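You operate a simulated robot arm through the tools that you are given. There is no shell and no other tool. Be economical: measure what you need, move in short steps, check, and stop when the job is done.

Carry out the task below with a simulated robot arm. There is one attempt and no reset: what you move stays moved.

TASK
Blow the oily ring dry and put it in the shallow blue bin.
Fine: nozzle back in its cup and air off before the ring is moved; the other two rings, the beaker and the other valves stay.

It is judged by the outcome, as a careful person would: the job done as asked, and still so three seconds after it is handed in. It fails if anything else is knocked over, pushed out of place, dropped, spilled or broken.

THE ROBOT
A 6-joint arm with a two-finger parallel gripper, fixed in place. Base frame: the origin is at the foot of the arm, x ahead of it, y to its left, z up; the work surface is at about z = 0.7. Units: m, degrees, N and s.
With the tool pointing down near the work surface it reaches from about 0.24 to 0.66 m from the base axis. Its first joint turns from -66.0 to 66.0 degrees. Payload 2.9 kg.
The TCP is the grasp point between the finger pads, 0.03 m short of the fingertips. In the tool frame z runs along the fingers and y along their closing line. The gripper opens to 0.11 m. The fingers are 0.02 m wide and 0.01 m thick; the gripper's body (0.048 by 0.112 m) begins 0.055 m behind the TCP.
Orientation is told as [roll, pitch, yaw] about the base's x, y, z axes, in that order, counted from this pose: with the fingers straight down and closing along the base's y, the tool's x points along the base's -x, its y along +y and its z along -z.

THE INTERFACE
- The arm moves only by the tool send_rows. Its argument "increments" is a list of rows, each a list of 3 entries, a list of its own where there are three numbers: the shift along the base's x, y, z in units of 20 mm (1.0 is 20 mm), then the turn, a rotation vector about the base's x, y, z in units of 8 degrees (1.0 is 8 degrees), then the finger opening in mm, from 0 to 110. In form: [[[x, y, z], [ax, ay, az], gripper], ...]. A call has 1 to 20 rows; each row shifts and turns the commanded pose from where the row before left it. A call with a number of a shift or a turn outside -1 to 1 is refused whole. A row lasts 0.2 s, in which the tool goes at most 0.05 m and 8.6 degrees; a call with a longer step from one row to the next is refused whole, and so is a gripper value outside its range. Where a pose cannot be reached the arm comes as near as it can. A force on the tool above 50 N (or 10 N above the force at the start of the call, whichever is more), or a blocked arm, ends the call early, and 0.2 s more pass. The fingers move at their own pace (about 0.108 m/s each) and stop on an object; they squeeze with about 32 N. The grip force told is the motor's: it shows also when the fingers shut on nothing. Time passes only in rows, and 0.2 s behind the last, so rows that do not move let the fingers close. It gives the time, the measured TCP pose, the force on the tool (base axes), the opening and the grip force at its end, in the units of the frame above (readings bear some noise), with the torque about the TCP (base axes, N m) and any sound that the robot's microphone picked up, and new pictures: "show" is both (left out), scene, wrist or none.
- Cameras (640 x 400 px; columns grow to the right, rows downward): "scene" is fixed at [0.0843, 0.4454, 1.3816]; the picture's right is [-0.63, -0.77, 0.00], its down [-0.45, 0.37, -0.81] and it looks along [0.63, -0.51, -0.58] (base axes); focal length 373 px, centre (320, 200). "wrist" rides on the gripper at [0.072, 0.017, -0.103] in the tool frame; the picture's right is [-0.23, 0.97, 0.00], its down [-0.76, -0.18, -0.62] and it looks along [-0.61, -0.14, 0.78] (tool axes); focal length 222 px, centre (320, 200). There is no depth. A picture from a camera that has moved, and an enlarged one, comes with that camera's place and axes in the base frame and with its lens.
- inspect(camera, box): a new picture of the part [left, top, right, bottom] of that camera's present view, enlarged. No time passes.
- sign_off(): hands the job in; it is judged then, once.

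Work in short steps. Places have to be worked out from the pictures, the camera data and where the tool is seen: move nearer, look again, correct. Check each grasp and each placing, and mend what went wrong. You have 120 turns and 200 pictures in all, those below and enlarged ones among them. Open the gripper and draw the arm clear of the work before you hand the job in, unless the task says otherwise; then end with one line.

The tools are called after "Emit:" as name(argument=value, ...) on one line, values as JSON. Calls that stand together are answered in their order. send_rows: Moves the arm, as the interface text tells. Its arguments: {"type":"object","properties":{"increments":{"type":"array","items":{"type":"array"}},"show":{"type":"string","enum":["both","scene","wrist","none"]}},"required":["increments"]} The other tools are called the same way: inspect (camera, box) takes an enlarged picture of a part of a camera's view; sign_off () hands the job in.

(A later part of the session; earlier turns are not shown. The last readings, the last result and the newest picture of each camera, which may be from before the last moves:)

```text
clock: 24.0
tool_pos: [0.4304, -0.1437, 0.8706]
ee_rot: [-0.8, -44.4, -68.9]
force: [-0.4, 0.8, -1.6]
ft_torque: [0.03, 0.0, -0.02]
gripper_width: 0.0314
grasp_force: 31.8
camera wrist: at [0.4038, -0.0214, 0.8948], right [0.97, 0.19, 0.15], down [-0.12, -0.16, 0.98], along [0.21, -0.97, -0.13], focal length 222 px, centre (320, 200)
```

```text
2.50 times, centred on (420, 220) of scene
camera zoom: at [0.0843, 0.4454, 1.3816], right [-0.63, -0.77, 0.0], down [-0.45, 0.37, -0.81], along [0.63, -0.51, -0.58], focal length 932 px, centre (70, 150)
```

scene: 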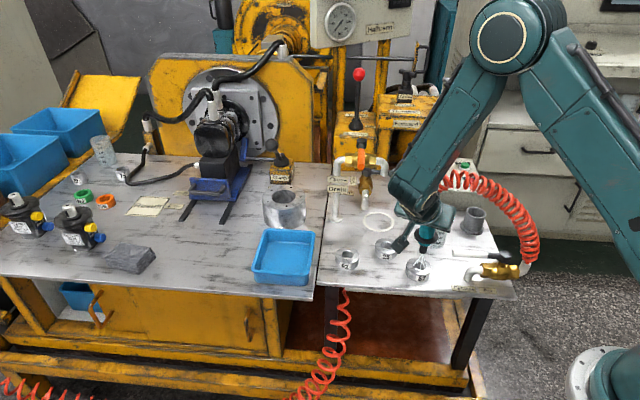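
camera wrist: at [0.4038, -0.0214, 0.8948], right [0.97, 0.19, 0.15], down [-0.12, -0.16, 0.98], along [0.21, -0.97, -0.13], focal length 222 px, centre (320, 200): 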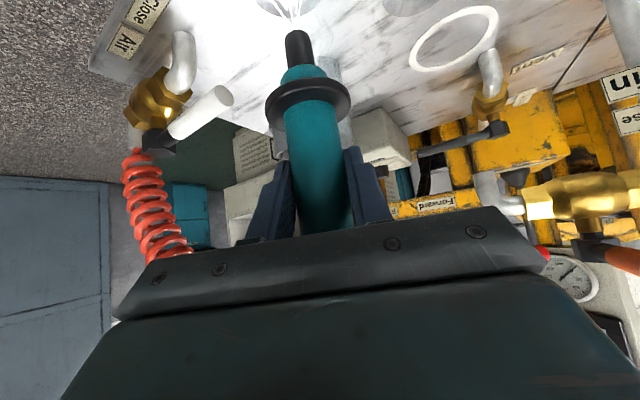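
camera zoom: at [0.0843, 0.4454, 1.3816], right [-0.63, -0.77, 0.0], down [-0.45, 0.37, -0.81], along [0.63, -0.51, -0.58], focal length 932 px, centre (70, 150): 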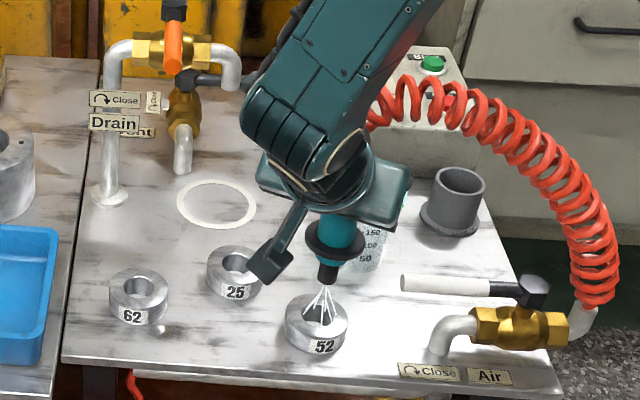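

The orange drops are gone. I'll dwell a few seconds with small sweeps to be sure it is dry.

Emit:
send_rows(increments=[[[0.5, 0, 0], [0, 0, 0], 10], [[0, 0, 0], [0, 0, 0], 10], [[-0.5, 0.5, 0], [0, 0, 0], 10], [[0, 0, 0], [0, 0, 0], 10], [[-0.5, -0.5, 0], [0, 0, 0], 10], [[0, 0, 0], [0, 0, 0], 10], [[0.5, -0.5, 0], [0, 0, 0], 10], [[0, 0, 0], [0, 0, 0], 10], [[0, 0.5, 0], [0, 0, 0], 10], [[0, 0, 0], [0, 0, 0], 10], [[0, 0, 0], [0, 0, 0], 10], [[0, 0, 1], [0, 0, 0], 10], [[0, 0, 1], [0, 0, 0], 10], [[0, 0, 1], [0, 0, 0], 10], [[0, 0, 1], [0, 0, 0], 10], [[0, 0, 1], [0, 0, 0], 10]])

Emit:
inspect(camera="scene", box=[340, 140, 500, 300])

Emit:
inspect(camera="scene", box=[370, 220, 450, 290])

```text
clock: 27.4
tool_pos: [0.4307, -0.1419, 0.9725]
ee_rot: [-0.9, -44.5, -68.9]
force: [0.1, -0.3, -1.0]
ft_torque: [0.03, 0.02, -0.01]
gripper_width: 0.0318
grasp_force: 31.5
camera wrist: at [0.403, -0.0204, 0.9951], right [0.97, 0.19, 0.15], down [-0.12, -0.16, 0.98], along [0.21, -0.97, -0.13], focal length 222 px, centre (320, 200)
```

scene: 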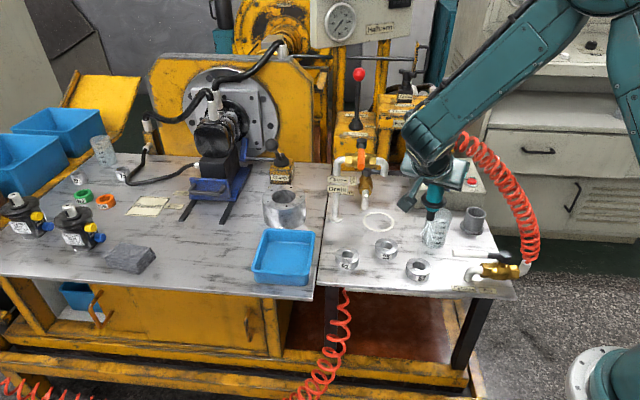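
wrist: 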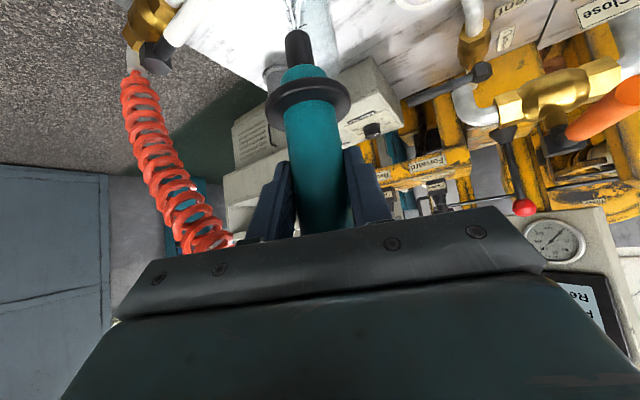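

```text
2.50 times, centred on (420, 220) of scene
camera zoom: at [0.0843, 0.4454, 1.3816], right [-0.63, -0.77, 0.0], down [-0.45, 0.37, -0.81], along [0.63, -0.51, -0.58], focal length 932 px, centre (70, 150)
```

zoom: 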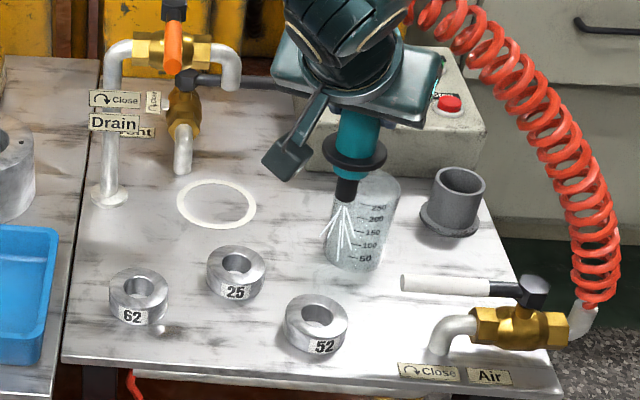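

```text
5.71 times, centred on (410, 255) of scene
camera zoom: at [0.0843, 0.4454, 1.3816], right [-0.63, -0.77, 0.0], down [-0.45, 0.37, -0.81], along [0.63, -0.51, -0.58], focal length 2129 px, centre (-194, -114)
```

zoom: 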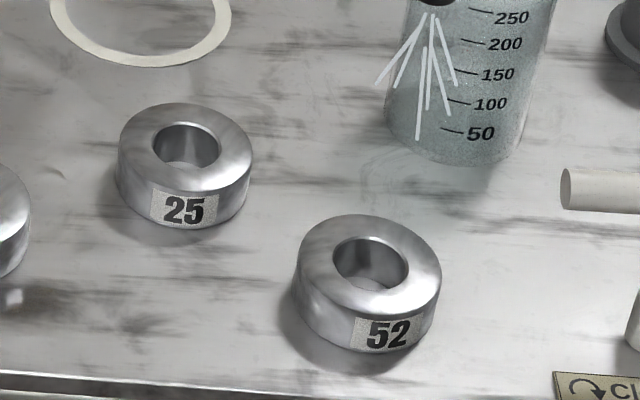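

Ring 52 is dry and unmoved. I'll take the nozzle back by the same route to above its cup.

Emit:
send_rows(increments=[[[-0.286, -0.98, 0], [0, 0, 0], 10], [[-0.286, -0.98, 0], [0, 0, 0], 10], [[-0.286, -0.98, 0], [0, 0, 0], 10], [[-0.286, -0.98, 0], [0, 0, 0], 10], [[-0.286, -0.98, 0], [0, 0, 0], 10], [[-0.286, -0.98, 0], [0, 0, 0], 10], [[-0.286, -0.98, 0], [0, 0, 0], 10], [[0.44, -0.97, 0], [0, 0, 0], 10], [[0.44, -0.97, 0], [0, 0, 0], 10], [[0.44, -0.97, 0], [0, 0, 0], 10], [[0.44, -0.97, 0], [0, 0, 0], 10], [[0.44, -0.97, 0], [0, 0, 0], 10], [[0.44, -0.97, 0], [0, 0, 0], 10], [[0, 0, 0], [0, 0, 0], 10]])

Emit:
inspect(camera="scene", box=[400, 120, 560, 280])

```text
clock: 30.4
tool_pos: [0.4447, -0.3958, 0.9723]
ee_rot: [-0.8, -44.4, -68.9]
force: [-0.4, 0.4, -0.7]
ft_torque: [0.01, 0.02, 0.0]
gripper_width: 0.0319
grasp_force: 32.0
camera wrist: at [0.4166, -0.2744, 0.9952], right [0.97, 0.19, 0.15], down [-0.12, -0.16, 0.98], along [0.21, -0.97, -0.13], focal length 222 px, centre (320, 200)
```

scene: 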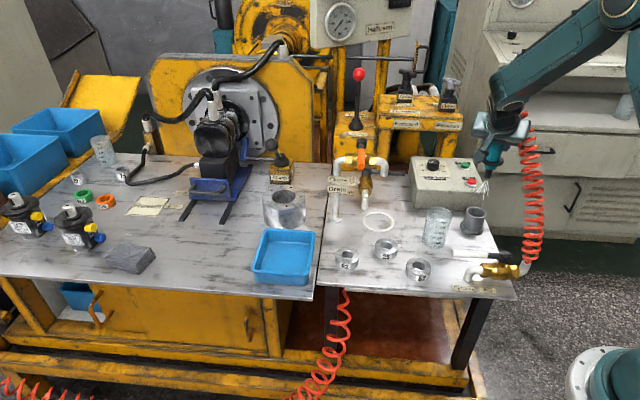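
wrist: 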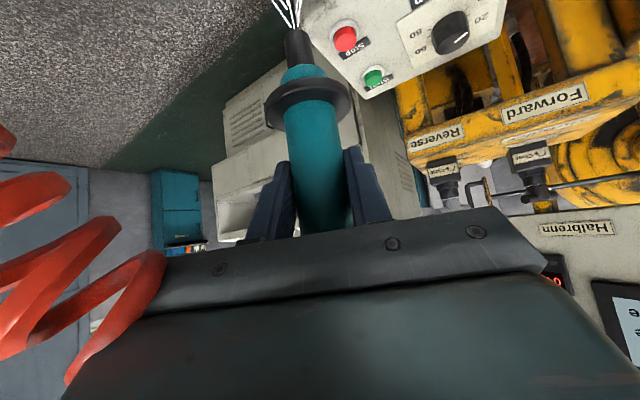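

```text
2.50 times, centred on (480, 200) of scene
camera zoom: at [0.0843, 0.4453, 1.3816], right [-0.63, -0.77, 0.0], down [-0.45, 0.37, -0.81], along [0.63, -0.51, -0.58], focal length 932 px, centre (-80, 200)
```

zoom: 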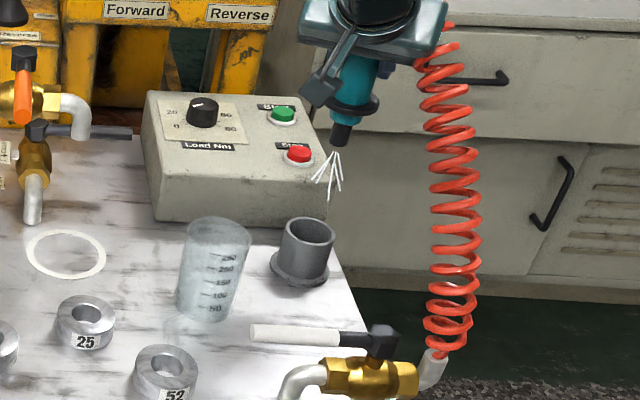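

The nozzle is above the cup, and by summing the commands I need 8.0 units down and +0.06 in y to match the original pose exactly. I'll lower most of the way and check.

Emit:
send_rows(increments=[[[0, 0.06, -1], [0, 0, 0], 10], [[0, 0, -1], [0, 0, 0], 10], [[0, 0, -1], [0, 0, 0], 10], [[0, 0, -1], [0, 0, 0], 10], [[0, 0, -0.7], [0, 0, 0], 10], [[0, 0, -0.7], [0, 0, 0], 10], [[0, 0, -0.6], [0, 0, 0], 10], [[0, 0, -0.5], [0, 0, 0], 10]])

Emit:
inspect(camera="scene", box=[400, 120, 560, 280])

```text
clock: 32.2
tool_pos: [0.4423, -0.3947, 0.8414]
ee_rot: [-0.7, -44.4, -68.9]
force: [0.5, -0.2, -1.3]
ft_torque: [0.0, 0.0, 0.02]
gripper_width: 0.0316
grasp_force: 31.8
camera wrist: at [0.4161, -0.2734, 0.8648], right [0.97, 0.19, 0.15], down [-0.12, -0.16, 0.98], along [0.21, -0.97, -0.13], focal length 222 px, centre (320, 200)
```

scene: 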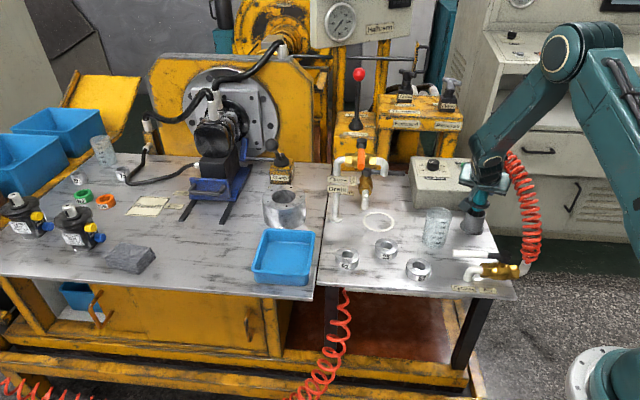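
wrist: 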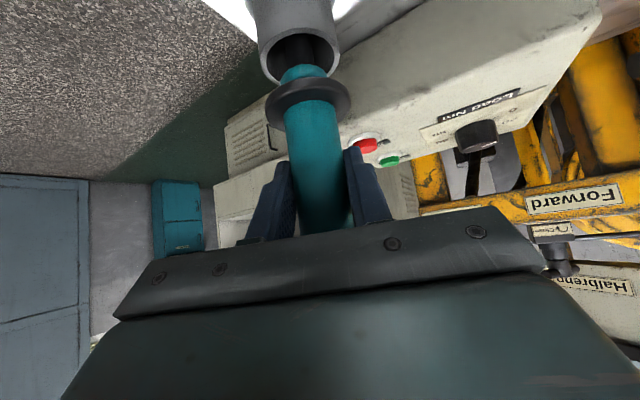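

```text
2.50 times, centred on (480, 200) of scene
camera zoom: at [0.0843, 0.4453, 1.3816], right [-0.63, -0.77, 0.0], down [-0.45, 0.37, -0.81], along [0.63, -0.51, -0.58], focal length 932 px, centre (-80, 200)
```

zoom: 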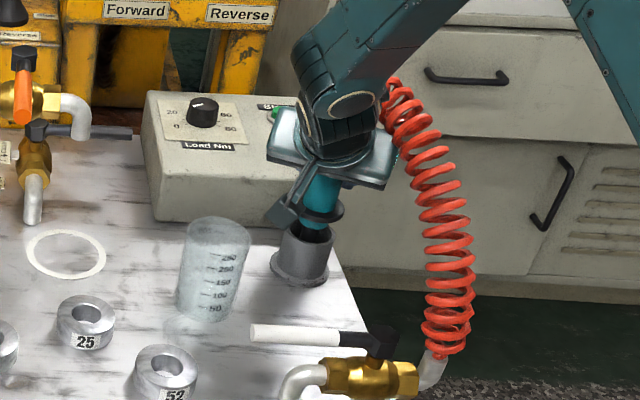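

The tip is inside the cup. I'll lower the last 1.5 units and check before opening.

Emit:
send_rows(increments=[[[0, 0, -0.5], [0, 0, 0], 10], [[0, 0, -0.5], [0, 0, 0], 10], [[0, 0, -0.5], [0, 0, 0], 10], [[0, 0, 0], [0, 0, 0], 10]])

Emit:
inspect(camera="wrist", box=[200, 0, 440, 240])

```text
clock: 33.2
tool_pos: [0.4438, -0.395, 0.8124]
ee_rot: [-0.6, -44.4, -69.0]
force: [-0.7, 0.3, 1.1]
ft_torque: [0.04, -0.04, 0.03]
gripper_width: 0.0322
grasp_force: 31.4
camera wrist: at [0.4163, -0.2738, 0.8348], right [0.97, 0.19, 0.15], down [-0.12, -0.16, 0.98], along [0.21, -0.97, -0.13], focal length 222 px, centre (320, 200)
```

scene: 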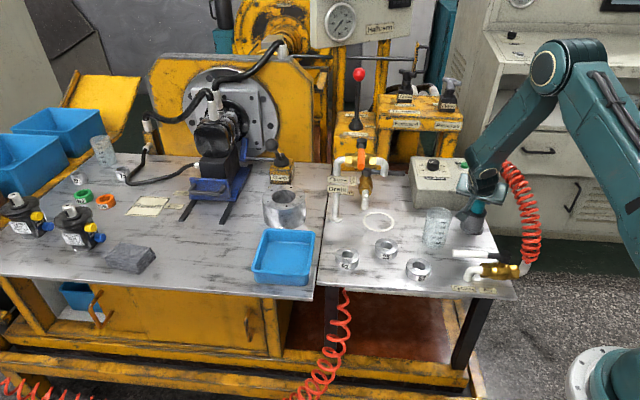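
wrist: 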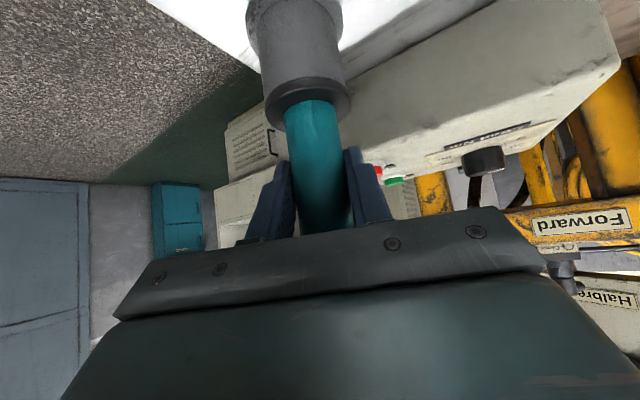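

```text
1.67 times, centred on (320, 120) of wrist
camera zoom: at [0.4163, -0.2738, 0.8348], right [0.97, 0.19, 0.15], down [-0.12, -0.16, 0.98], along [0.21, -0.97, -0.13], focal length 370 px, centre (320, 333)
```

zoom: 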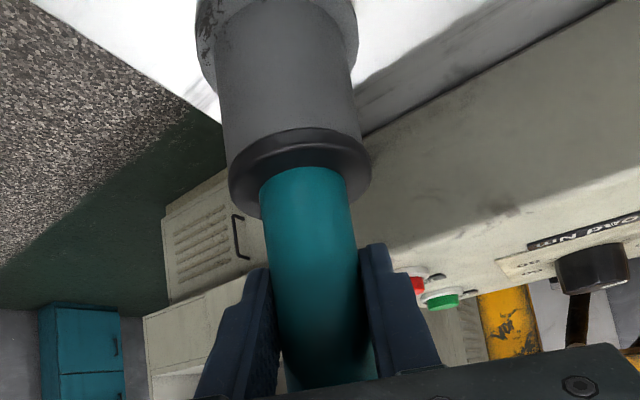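

The collar is seated on the cup rim exactly as at the start. I'll open and back out along the tool axis.

Emit:
send_rows(increments=[[[0, 0, 0], [0, 0, 0], 45], [[0, 0, 0], [0, 0, 0], 64], [[0, 0, 0], [0, 0, 0], 64], [[-0.31, 0.82, 0.9], [0, 0, 0], 64], [[-0.31, 0.82, 0.9], [0, 0, 0], 64], [[-0.31, 0.82, 0.9], [0, 0, 0], 64], [[-0.31, 0.82, 0.9], [0, 0, 0], 64], [[-0.28, 0.74, 0.9], [0, 0, 0], 64], [[-0.28, 0.74, 0.9], [0, 0, 0], 64], [[-0.28, 0.74, 0.9], [0, 0, 0], 64], [[-0.28, 0.74, 0.9], [0, 0, 0], 64]])

Emit:
inspect(camera="scene", box=[400, 120, 560, 280])

```text
clock: 35.6
tool_pos: [0.3964, -0.2704, 0.9565]
ee_rot: [-0.8, -44.5, -68.9]
force: [-0.1, 0.1, -0.9]
ft_torque: [0.01, -0.02, 0.0]
gripper_width: 0.0637
grasp_force: 0.1
camera wrist: at [0.3681, -0.1481, 0.9786], right [0.97, 0.19, 0.15], down [-0.12, -0.16, 0.98], along [0.21, -0.97, -0.13], focal length 222 px, centre (320, 200)
```

scene: 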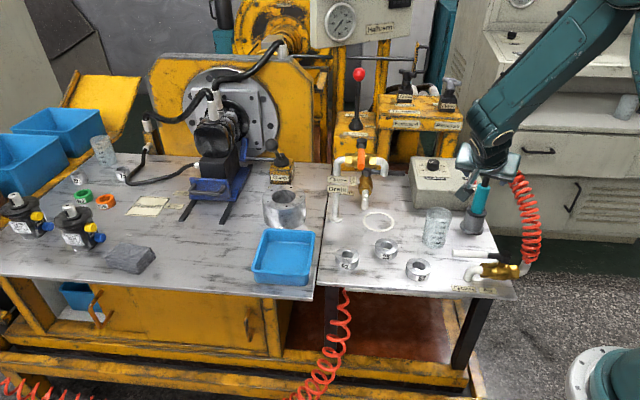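
wrist: 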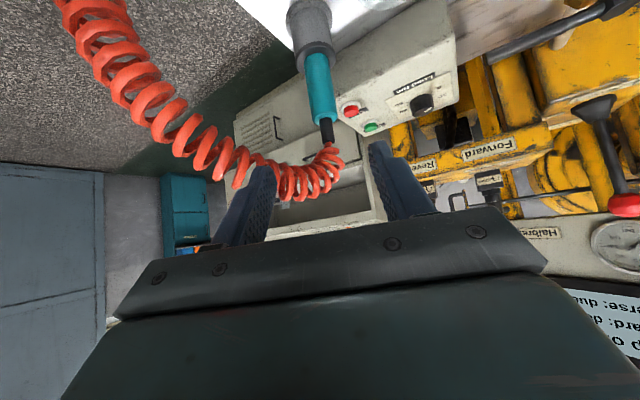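

```text
2.50 times, centred on (480, 200) of scene
camera zoom: at [0.0843, 0.4454, 1.3816], right [-0.63, -0.77, 0.0], down [-0.45, 0.37, -0.81], along [0.63, -0.51, -0.58], focal length 932 px, centre (-80, 200)
```

zoom: 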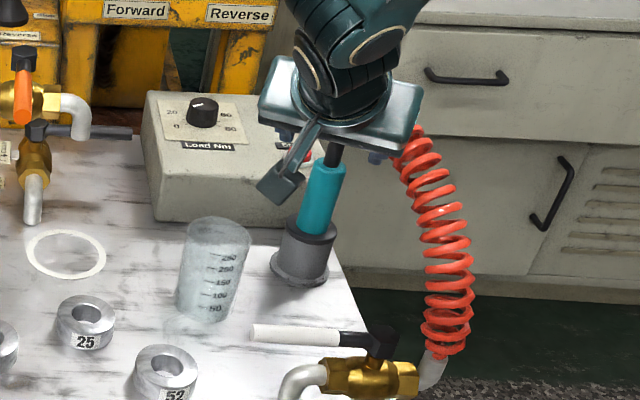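

The nozzle is back in its cup. I'll now retrace my moves to the valve handle: untilt first, then yaw back above it.

Emit:
send_rows(increments=[[[-0.4, 0.5, 0], [0.88, 0.32, 0], 60], [[-0.4, 0.5, 0], [0.88, 0.32, 0], 60], [[-0.4, 0.5, 0], [0.88, 0.32, 0], 60], [[-0.4, 0.5, 0], [0.88, 0.32, 0], 60], [[-0.4, 0.5, 0], [0.88, 0.32, 0], 60], [[-0.4, 0.5, 0], [0.88, 0.32, 0], 60]], show="none")

Emit:
send_rows(increments=[[[0, 0, 0], [0, 0, 0.975], 44], [[0, 0, 0], [0, 0, 0.975], 44], [[0, 0, 0], [0, 0, 0.975], 44], [[0, 0, 0], [0, 0, 0.975], 44], [[0, 0, 0], [0, 0, 0.975], 44], [[0, 0, 0], [0, 0, 0.975], 44], [[0, 0, 0], [0, 0, 0.975], 44], [[0, 0, 0], [0, 0, 0.975], 44], [[0, 0, 0], [0, 0, 0.975], 44], [[0, 0, 0], [0, 0, 0.975], 44], [[0, 0, 0], [0, 0, 0.975], 44], [[0, 0, 0], [0, 0, 0.975], 44], [[0, 0, -0.5], [0, 0, 0.975], 44], [[0, 0, -1], [0, 0, 0.975], 44], [[0, 0, -1], [0, 0, 0.975], 44], [[0, 0, -1], [0, 0, 0], 44]])

```text
clock: 37.0
tool_pos: [0.3486, -0.209, 0.957]
ee_rot: [0.0, 0.7, -69.2]
force: [-0.3, 0.2, 0.0]
ft_torque: [0.02, 0.01, -0.02]
gripper_width: 0.0597
grasp_force: 0.0
```

```text
clock: 40.4
tool_pos: [0.3476, -0.2107, 0.8862]
ee_rot: [0.0, 0.6, 47.8]
force: [-1.1, -0.2, -0.4]
ft_torque: [-0.05, 0.0, -0.05]
gripper_width: 0.0442
grasp_force: 0.0
camera wrist: at [0.2875, -0.2525, 0.9898], right [-0.57, 0.82, 0.0], down [0.65, 0.45, 0.62], along [0.51, 0.35, -0.79], focal length 222 px, centre (320, 200)
```

scene: 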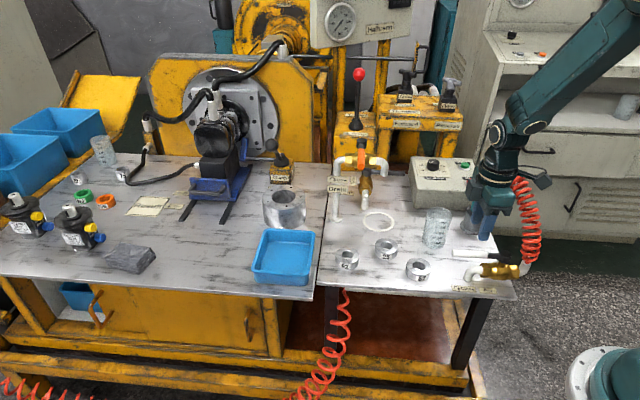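
wrist: 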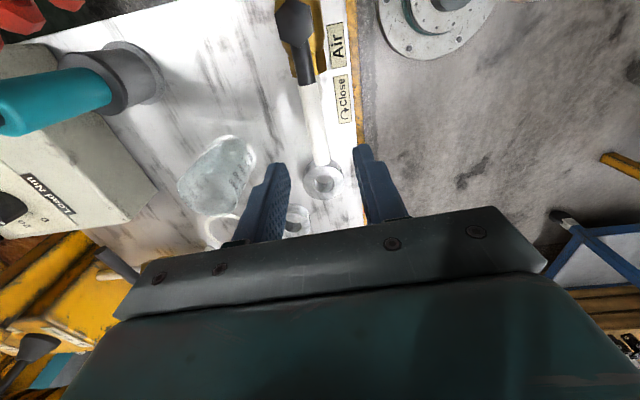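

I'm aligned over the handle. I'll descend to straddle it and narrow the fingers a little.

Emit:
send_rows(increments=[[[0, 0, -1], [0, 0, 0], 44], [[0, 0, -1], [0, 0, 0], 44], [[0, 0, -1], [0, 0, 0], 44], [[0, 0, -1], [0, 0, 0], 44], [[0, 0, -1], [0, 0, 0], 44], [[0, 0, 0], [0, 0, 0], 32]], show="wrist")

```text
clock: 41.8
tool_pos: [0.3473, -0.2112, 0.785]
ee_rot: [0.0, 0.7, 47.7]
force: [0.1, -0.3, 0.0]
ft_torque: [0.0, -0.01, -0.04]
gripper_width: 0.0318
grasp_force: 0.0
camera wrist: at [0.2876, -0.2527, 0.889], right [-0.57, 0.82, 0.0], down [0.65, 0.45, 0.62], along [0.51, 0.35, -0.79], focal length 222 px, centre (320, 200)
```

wrist: 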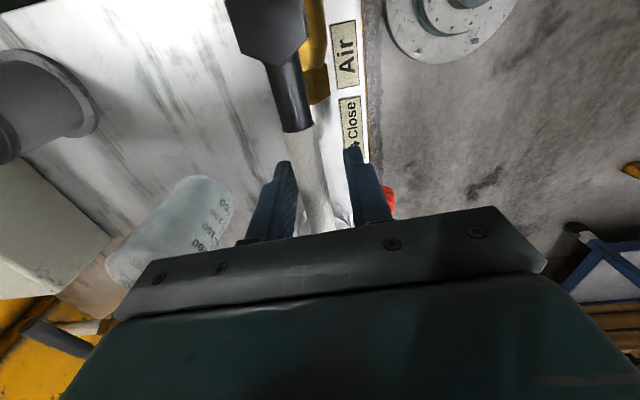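

The handle is held loosely between the fingers. I'll turn it clockwise (close) along the arc.

Emit:
send_rows(increments=[[[0.385, -0.31, 0], [0, 0, -0.9125], 32], [[0.31, -0.4, 0], [0, 0, -0.9125], 32], [[0.255, -0.43, 0], [0, 0, -0.9125], 32], [[0.2, -0.46, 0], [0, 0, -0.9125], 32], [[0.14, -0.485, 0], [0, 0, -0.9125], 32], [[0.08, -0.495, 0], [0, 0, -0.9125], 32], [[0.01, -0.505, 0], [0, 0, -0.9125], 32], [[-0.05, -0.5, 0], [0, 0, -0.9125], 32], [[-0.11, -0.49, 0], [0, 0, -0.9125], 32]])

Emit:
inspect(camera="scene", box=[420, 140, 560, 290])

```text
clock: 43.8
tool_pos: [0.3726, -0.2939, 0.7846]
ee_rot: [-0.1, 0.5, -18.1]
force: [0.9, 0.6, -0.3]
ft_torque: [0.01, -0.03, 0.0]
gripper_width: 0.033
grasp_force: 1.1
camera wrist: at [0.3101, -0.2544, 0.8892], right [0.52, 0.86, 0.0], down [0.67, -0.41, 0.62], along [0.53, -0.32, -0.79], focal length 222 px, centre (320, 200)
```

scene: 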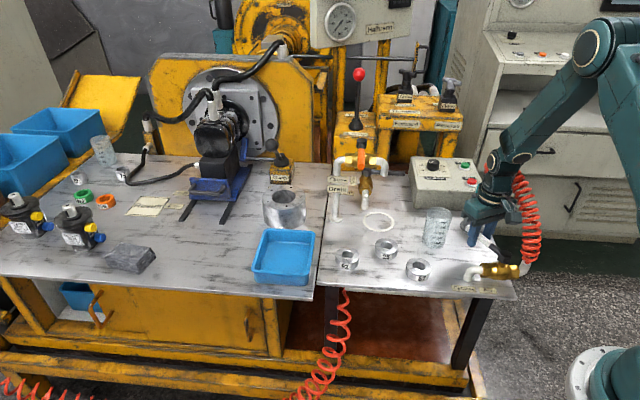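
wrist: 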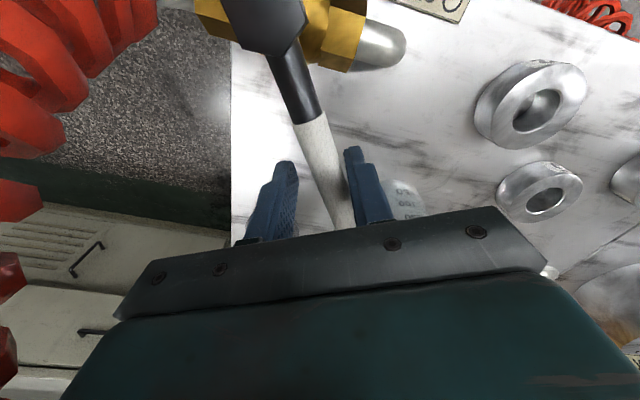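

```text
2.67 times, centred on (490, 215) of scene
camera zoom: at [0.0843, 0.4454, 1.3816], right [-0.63, -0.77, 0.0], down [-0.45, 0.37, -0.81], along [0.63, -0.51, -0.58], focal length 994 px, centre (-133, 160)
```

zoom: 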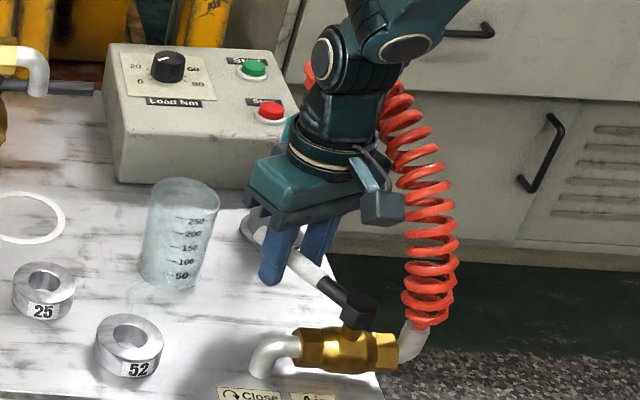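

The handle is at about -12° and following. I'll continue with the tool tilting away from the hose again and a narrower gap.

Emit:
send_rows(increments=[[[-0.135, -0.335, -0.12], [-0.658, 0.239, -0.6875], 28], [[-0.165, -0.35, -0.12], [-0.634, 0.296, -0.6875], 26], [[-0.195, -0.33, -0.12], [-0.6, 0.36, -0.6875], 25], [[-0.225, -0.305, -0.12], [-0.566, 0.41, -0.6875], 25], [[-0.255, -0.29, -0.12], [-0.52, 0.468, -0.6875], 25]])

Emit:
inspect(camera="scene", box=[420, 140, 560, 290])

```text
clock: 45.0
tool_pos: [0.3531, -0.3239, 0.7739]
ee_rot: [-28.1, 0.1, -45.7]
force: [1.4, -0.1, -0.8]
ft_torque: [-0.03, 0.0, 0.0]
gripper_width: 0.026
grasp_force: 0.5
camera wrist: at [0.3483, -0.2288, 0.8569], right [0.77, 0.44, -0.46], down [0.63, -0.45, 0.63], along [0.07, -0.78, -0.62], focal length 222 px, centre (320, 200)
```

scene: 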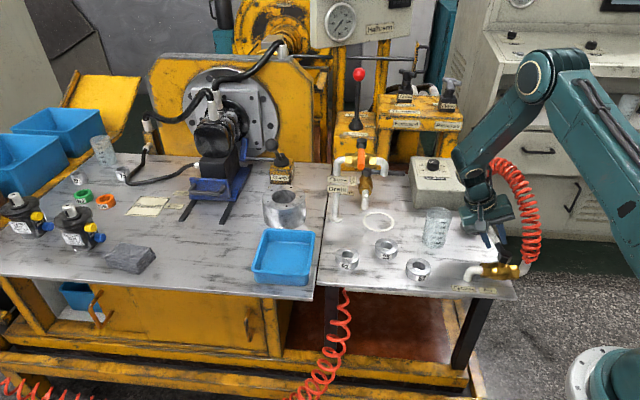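
wrist: 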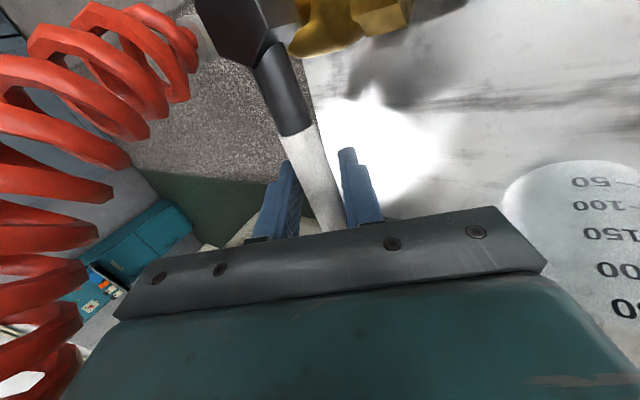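

```text
2.67 times, centred on (490, 215) of scene
camera zoom: at [0.0843, 0.4454, 1.3816], right [-0.63, -0.77, 0.0], down [-0.45, 0.37, -0.81], along [0.63, -0.51, -0.58], focal length 994 px, centre (-133, 160)
```

zoom: 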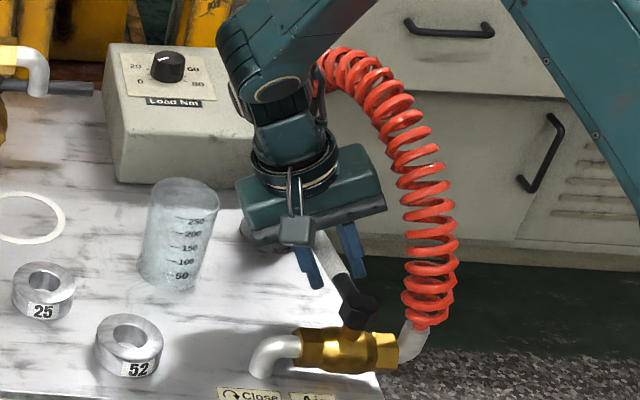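

The handle lags by a few degrees. I'll push gently in small steps toward the closed stop.

Emit:
send_rows(increments=[[[-0.13, -0.13, 0], [0, 0, -0.3], 25], [[-0.13, -0.13, 0], [0, 0, -0.3], 25], [[-0.13, -0.12, 0], [0, 0, -0.3], 25]])

Emit:
inspect(camera="scene", box=[420, 140, 560, 290])

```text
clock: 45.8
tool_pos: [0.346, -0.3334, 0.7737]
ee_rot: [-27.9, 0.2, -52.9]
force: [4.0, 5.8, -0.3]
ft_torque: [-0.04, 0.02, 0.11]
gripper_width: 0.0278
grasp_force: 2.9
camera wrist: at [0.3527, -0.236, 0.8571], right [0.82, 0.34, -0.46], down [0.57, -0.53, 0.63], along [-0.02, -0.78, -0.63], focal length 222 px, centre (320, 200)
```

scene: 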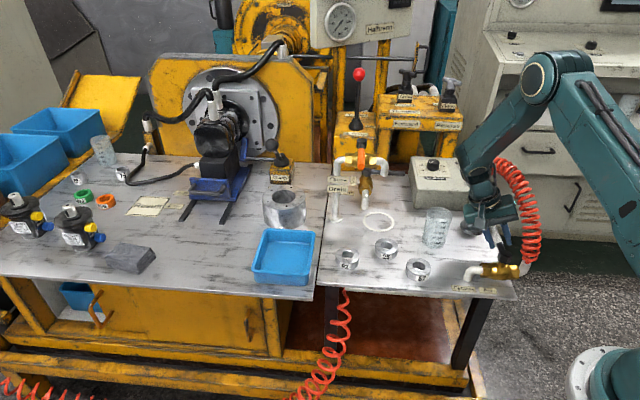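
wrist: 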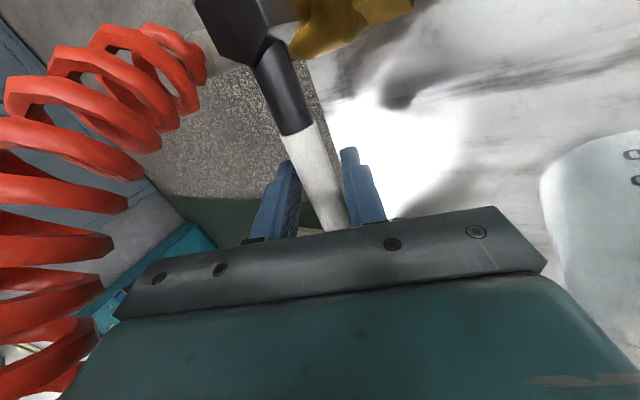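

```text
2.67 times, centred on (490, 215) of scene
camera zoom: at [0.0843, 0.4455, 1.3815], right [-0.63, -0.77, 0.0], down [-0.45, 0.37, -0.81], along [0.63, -0.51, -0.58], focal length 994 px, centre (-133, 160)
```

zoom: 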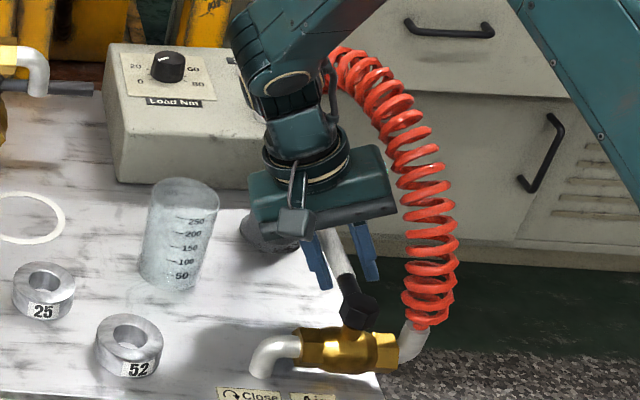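

There is 7 N of resistance now, so I'm near the stop. One more small push to seat it.

Emit:
send_rows(increments=[[[-0.12, -0.12, 0], [0, 0, -0.1], 25], [[-0.06, -0.06, 0], [0, 0, 0], 25]])

Emit:
inspect(camera="scene", box=[420, 140, 560, 290])

```text
clock: 46.4
tool_pos: [0.3431, -0.3351, 0.7736]
ee_rot: [-27.8, 0.1, -53.5]
force: [12.1, 16.6, -0.9]
ft_torque: [-0.09, 0.1, 0.31]
gripper_width: 0.034
grasp_force: 8.9
camera wrist: at [0.3512, -0.2392, 0.8569], right [0.83, 0.33, -0.46], down [0.56, -0.53, 0.63], along [-0.03, -0.78, -0.63], focal length 222 px, centre (320, 200)
```

scene: 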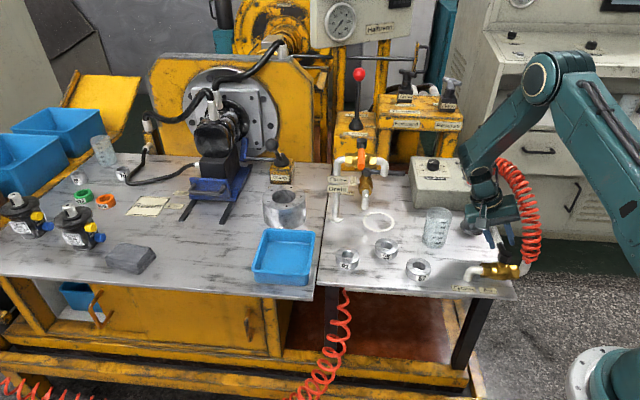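
wrist: 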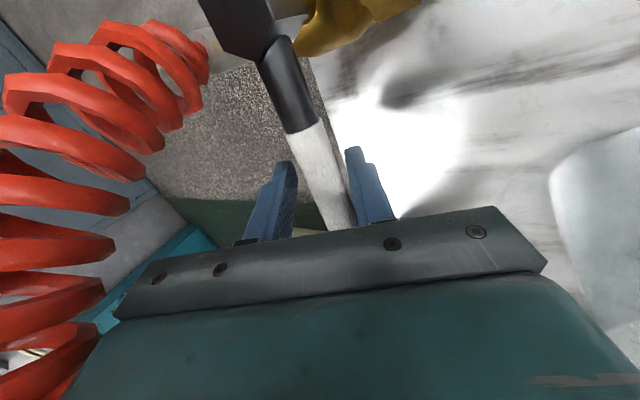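

```text
2.67 times, centred on (490, 215) of scene
camera zoom: at [0.0845, 0.4457, 1.3814], right [-0.63, -0.77, 0.0], down [-0.45, 0.37, -0.81], along [0.63, -0.51, -0.58], focal length 994 px, centre (-133, 160)
```

zoom: 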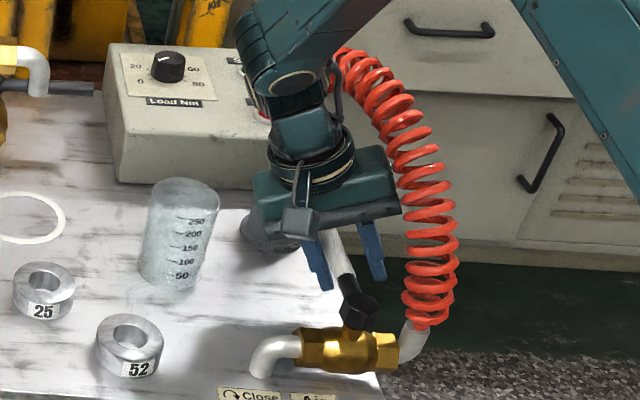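

That is the closed stop at 20 N. I'll relieve the push, open the fingers and retreat along the tool axis.

Emit:
send_rows(increments=[[[0.25, 0.25, 0], [0, 0, 0], 36], [[0, 0, 0], [0, 0, 0], 48], [[0.376, 0.28, 0.883], [0, 0, 0], 48], [[0.376, 0.28, 0.883], [0, 0, 0], 48], [[0.376, 0.28, 0.883], [0, 0, 0], 48], [[0.376, 0.28, 0.883], [0, 0, 0], 48], [[0.376, 0.28, 0.883], [0, 0, 0], 48], [[0.376, 0.28, 0.883], [0, 0, 0], 48], [[0.2, 0.5, 1], [0, 0, 0], 48], [[0.2, 0.5, 1], [0, 0, 0], 48]])

Emit:
inspect(camera="scene", box=[420, 140, 560, 290])

```text
clock: 48.6
tool_pos: [0.3999, -0.277, 0.9201]
ee_rot: [-27.9, 0.0, -53.6]
force: [-0.4, 0.6, -0.8]
ft_torque: [-0.02, 0.03, -0.01]
gripper_width: 0.0481
grasp_force: 0.0
camera wrist: at [0.4086, -0.1813, 1.0035], right [0.83, 0.33, -0.46], down [0.56, -0.53, 0.63], along [-0.04, -0.78, -0.62], focal length 222 px, centre (320, 200)
```

scene: 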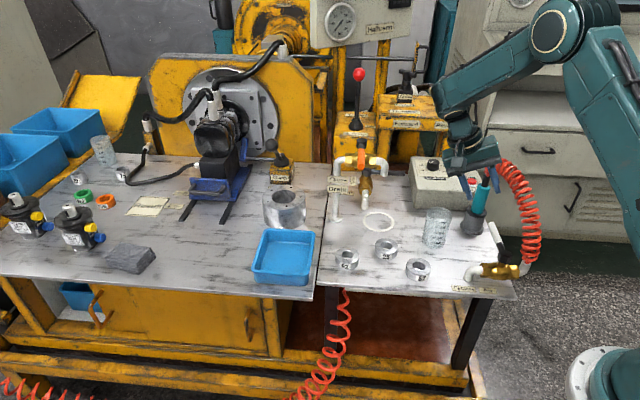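
wrist: 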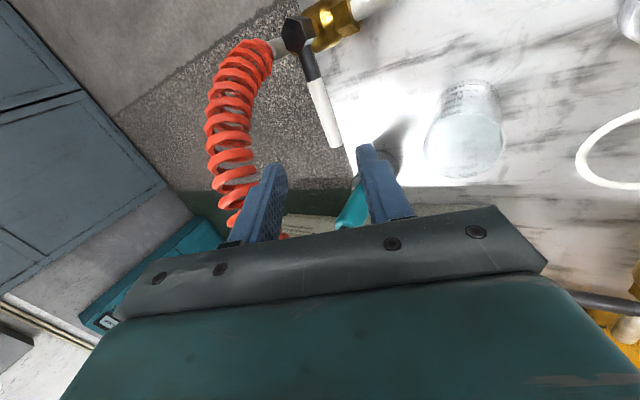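

```text
2.67 times, centred on (490, 215) of scene
camera zoom: at [0.0843, 0.4454, 1.3816], right [-0.63, -0.77, 0.0], down [-0.45, 0.37, -0.81], along [0.63, -0.51, -0.58], focal length 994 px, centre (-133, 160)
```

zoom: 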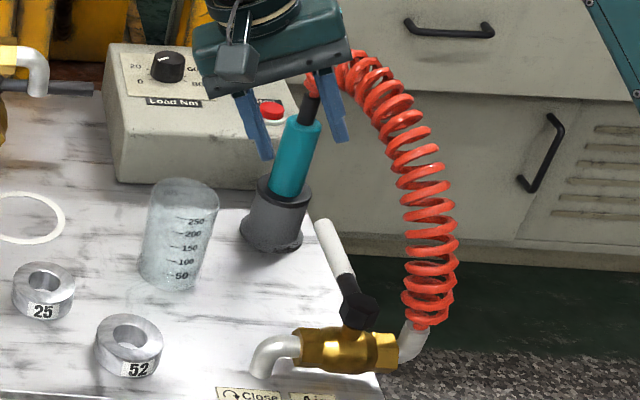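

The valve is closed again, with handle tip and knob at their original pixels, and the nozzle is in its cup. I'll straighten the tool and go above ring 52 with open fingers.

Emit:
send_rows(increments=[[[0.214, 0.964, 0], [0.52, -0.705, 0], 90], [[0.214, 0.964, 0], [0.52, -0.705, 0], 90], [[0.214, 0.964, 0], [0.52, -0.705, 0], 90], [[0.214, 0.964, 0], [0.52, -0.705, 0], 90], [[0.214, 0.964, -0.5], [0, 0, 0.9], 90], [[0.214, 0.964, -1], [0, 0, 0], 90], [[0.214, 0.964, -1], [0, 0, 0], 90]])

Emit:
inspect(camera="scene", box=[340, 190, 500, 300])

```text
clock: 50.2
tool_pos: [0.4292, -0.1437, 0.8698]
ee_rot: [0.1, 0.0, -46.4]
force: [-0.2, 0.3, -0.2]
ft_torque: [0.04, 0.02, -0.01]
gripper_width: 0.0898
grasp_force: 0.0
camera wrist: at [0.3922, -0.0791, 0.9728], right [0.86, 0.51, 0.0], down [0.4, -0.68, 0.62], along [0.32, -0.54, -0.78], focal length 222 px, centre (320, 200)
```

scene: 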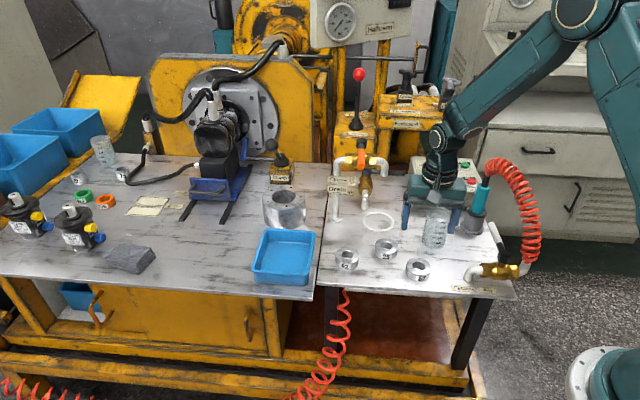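
wrist: 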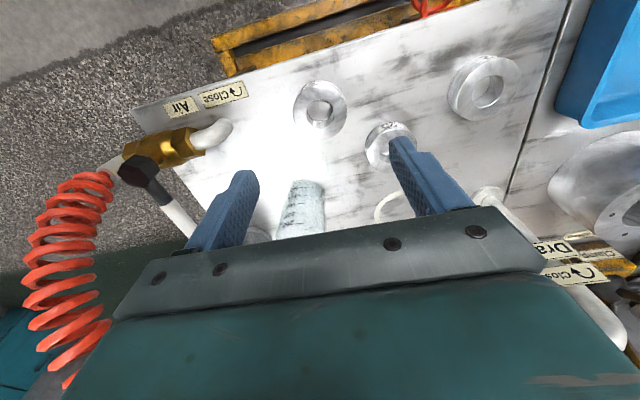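

```text
3.64 times, centred on (420, 245) of scene
camera zoom: at [0.0843, 0.4454, 1.3816], right [-0.63, -0.77, 0.0], down [-0.45, 0.37, -0.81], along [0.63, -0.51, -0.58], focal length 1355 px, centre (-44, 36)
```

zoom: 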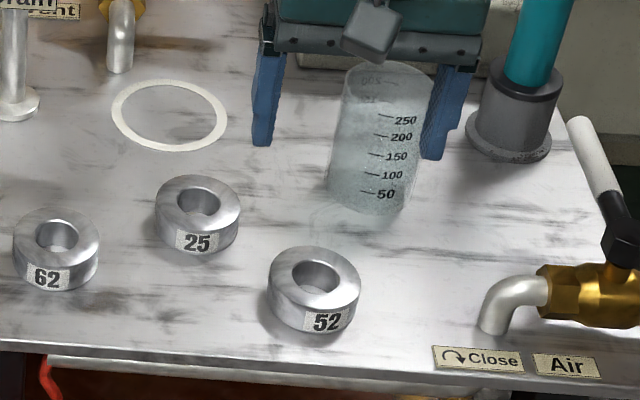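

Ring 52 is at about (0.429, -0.140), almost under the TCP. I'll descend part of the way and check.

Emit:
send_rows(increments=[[[0, 0.15, -1], [0, 0, 0], 90], [[0, 0, -1], [0, 0, 0], 90], [[0, 0, -1], [0, 0, 0], 90], [[0, 0, -1], [0, 0, 0], 90]])

Emit:
inspect(camera="scene", box=[340, 190, 500, 300])

```text
clock: 51.2
tool_pos: [0.4281, -0.1387, 0.7896]
ee_rot: [0.1, 0.1, -46.4]
force: [0.1, -0.9, 0.1]
ft_torque: [0.01, 0.01, -0.01]
gripper_width: 0.0899
grasp_force: 0.0
camera wrist: at [0.3917, -0.0753, 0.8933], right [0.86, 0.51, 0.0], down [0.4, -0.67, 0.62], along [0.32, -0.54, -0.78], focal length 222 px, centre (320, 200)
```

scene: 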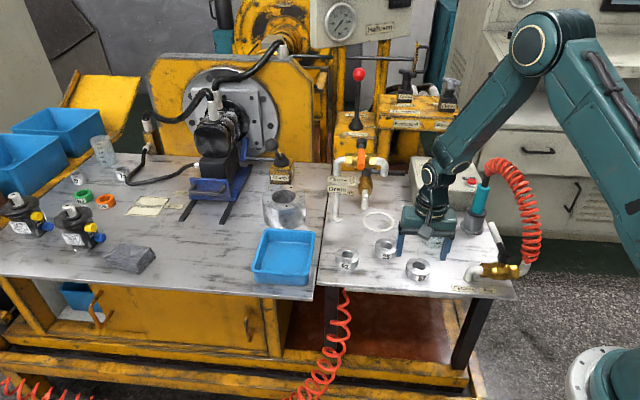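
wrist: 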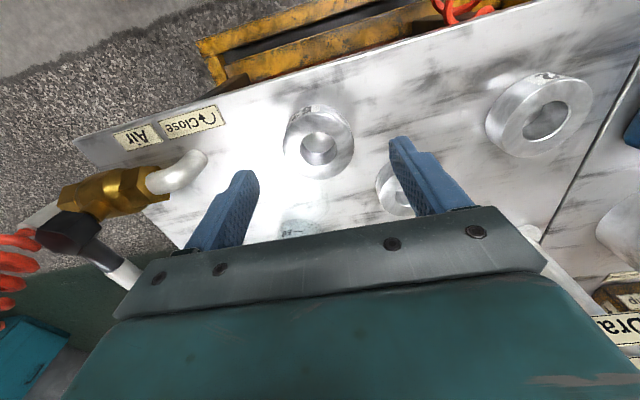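

```text
3.64 times, centred on (420, 245) of scene
camera zoom: at [0.0843, 0.4454, 1.3816], right [-0.63, -0.77, 0.0], down [-0.45, 0.37, -0.81], along [0.63, -0.51, -0.58], focal length 1355 px, centre (-44, 36)
```

zoom: 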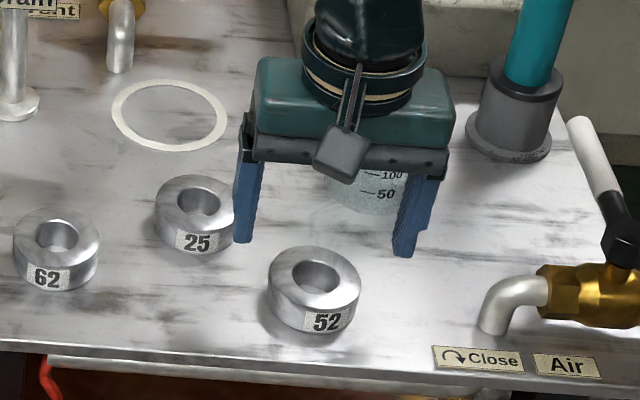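

The ring is centred. I'll descend the last 5.4 cm so that the tips are just above the table, then close.

Emit:
send_rows(increments=[[[0, 0, -1], [0, 0, 0], 90], [[0, 0, -1], [0, 0, 0], 90], [[0, 0, -0.7], [0, 0, 0], 90], [[0, 0, 0], [0, 0, 0], 70], [[0, 0, 0], [0, 0, 0], 50], [[0, 0, 0], [0, 0, 0], 40], [[0, 0, 0], [0, 0, 0], 40]])

Emit:
inspect(camera="scene", box=[340, 190, 500, 300])

```text
clock: 52.8
tool_pos: [0.4291, -0.1376, 0.7356]
ee_rot: [0.0, 0.1, -46.4]
force: [0.2, -0.4, 0.3]
ft_torque: [-0.01, 0.01, 0.01]
gripper_width: 0.0574
grasp_force: 31.7
camera wrist: at [0.3917, -0.0748, 0.8391], right [0.86, 0.51, 0.0], down [0.4, -0.68, 0.62], along [0.32, -0.54, -0.78], focal length 222 px, centre (320, 200)
```

scene: 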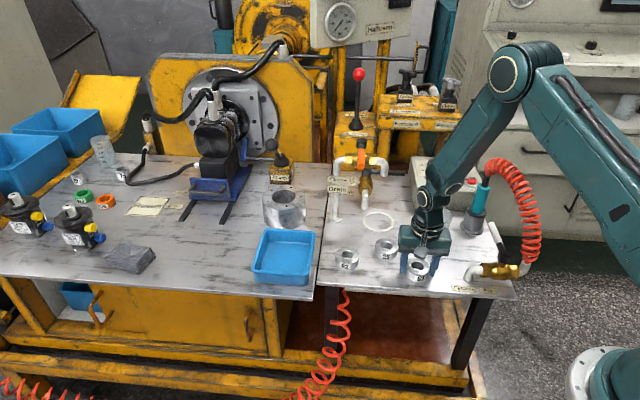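
wrist: 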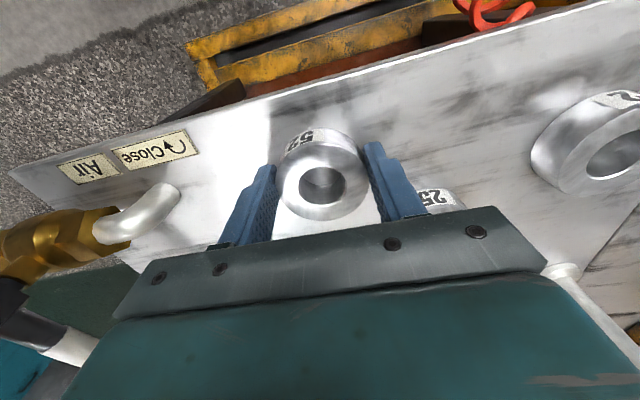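

```text
3.64 times, centred on (420, 245) of scene
camera zoom: at [0.0843, 0.4453, 1.3816], right [-0.63, -0.77, 0.0], down [-0.45, 0.37, -0.81], along [0.63, -0.51, -0.58], focal length 1355 px, centre (-44, 36)
```

zoom: 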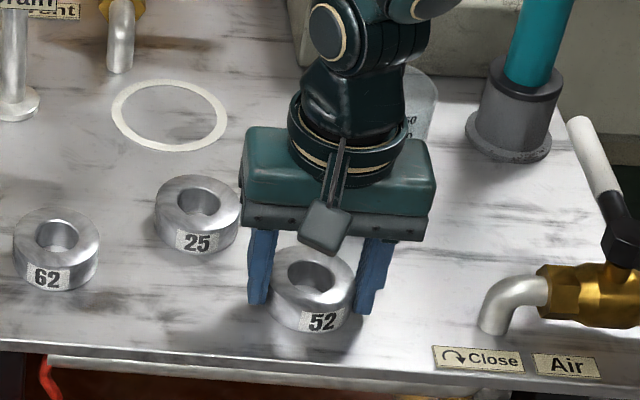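

The ring is gripped at 57.4 mm. I'll lift it clear and carry it toward the bin, turning the wrist so that the camera looks at the bin.

Emit:
send_rows(increments=[[[0, 0, 0.7], [0, 0, 0], 40], [[0, 0, 1], [0, 0, 0], 40], [[0, 0, 1], [0, 0, 0], 40], [[0, 0, 1], [0, 0, 0], 40], [[0, 0, 1], [0, 0, 0], 40], [[0, 0, 1], [0, 0, 0], 40], [[0.54, 0.75, 0.5], [0, 0, 0.94], 40], [[0.54, 0.75, 0.5], [0, 0, 0.94], 40], [[0.54, 0.75, 0], [0, 0, 0.94], 40], [[0.54, 0.75, 0], [0, 0, 0.94], 40], [[0.54, 0.75, 0], [0, 0, 0.94], 40], [[0.54, 0.75, 0], [0, 0, 0.94], 40], [[0.54, 0.75, 0], [0, 0, 0.94], 40], [[0.54, 0.75, 0], [0, 0, 0.94], 40], [[0.54, 0.75, 0], [0, 0, 0.94], 40], [[0.54, 0.75, 0], [0, 0, 0.94], 40], [[0.54, 0.75, 0], [0, 0, 0.94], 40], [[0.54, 0.75, 0], [0, 0, 0.94], 40]])

Emit:
inspect(camera="scene", box=[230, 150, 400, 310])

```text
clock: 56.6
tool_pos: [0.5593, 0.0407, 0.8705]
ee_rot: [0.1, 0.1, 44.0]
force: [-0.2, 0.3, -3.6]
ft_torque: [0.0, -0.01, 0.0]
gripper_width: 0.0573
grasp_force: 31.6
camera wrist: at [0.496, 0.0029, 0.9732], right [-0.51, 0.86, 0.0], down [0.67, 0.4, 0.62], along [0.53, 0.32, -0.78], focal length 222 px, centre (320, 200)
```

scene: 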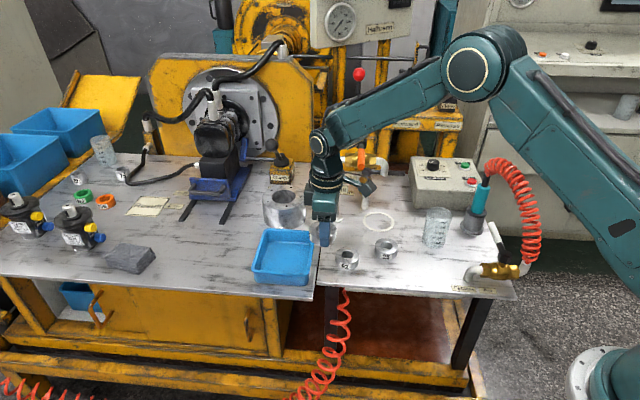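
wrist: 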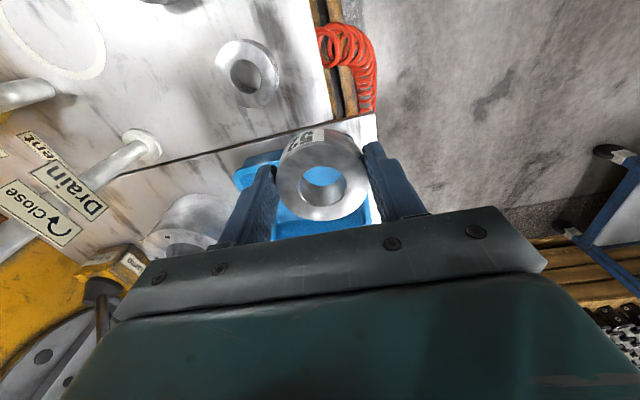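

```text
2.50 times, centred on (315, 230) of scene
camera zoom: at [0.0843, 0.4454, 1.3816], right [-0.63, -0.77, 0.0], down [-0.45, 0.37, -0.81], along [0.63, -0.51, -0.58], focal length 932 px, centre (332, 125)
```

zoom: 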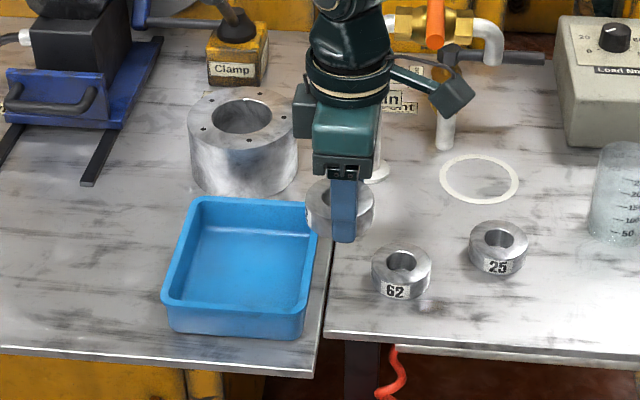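

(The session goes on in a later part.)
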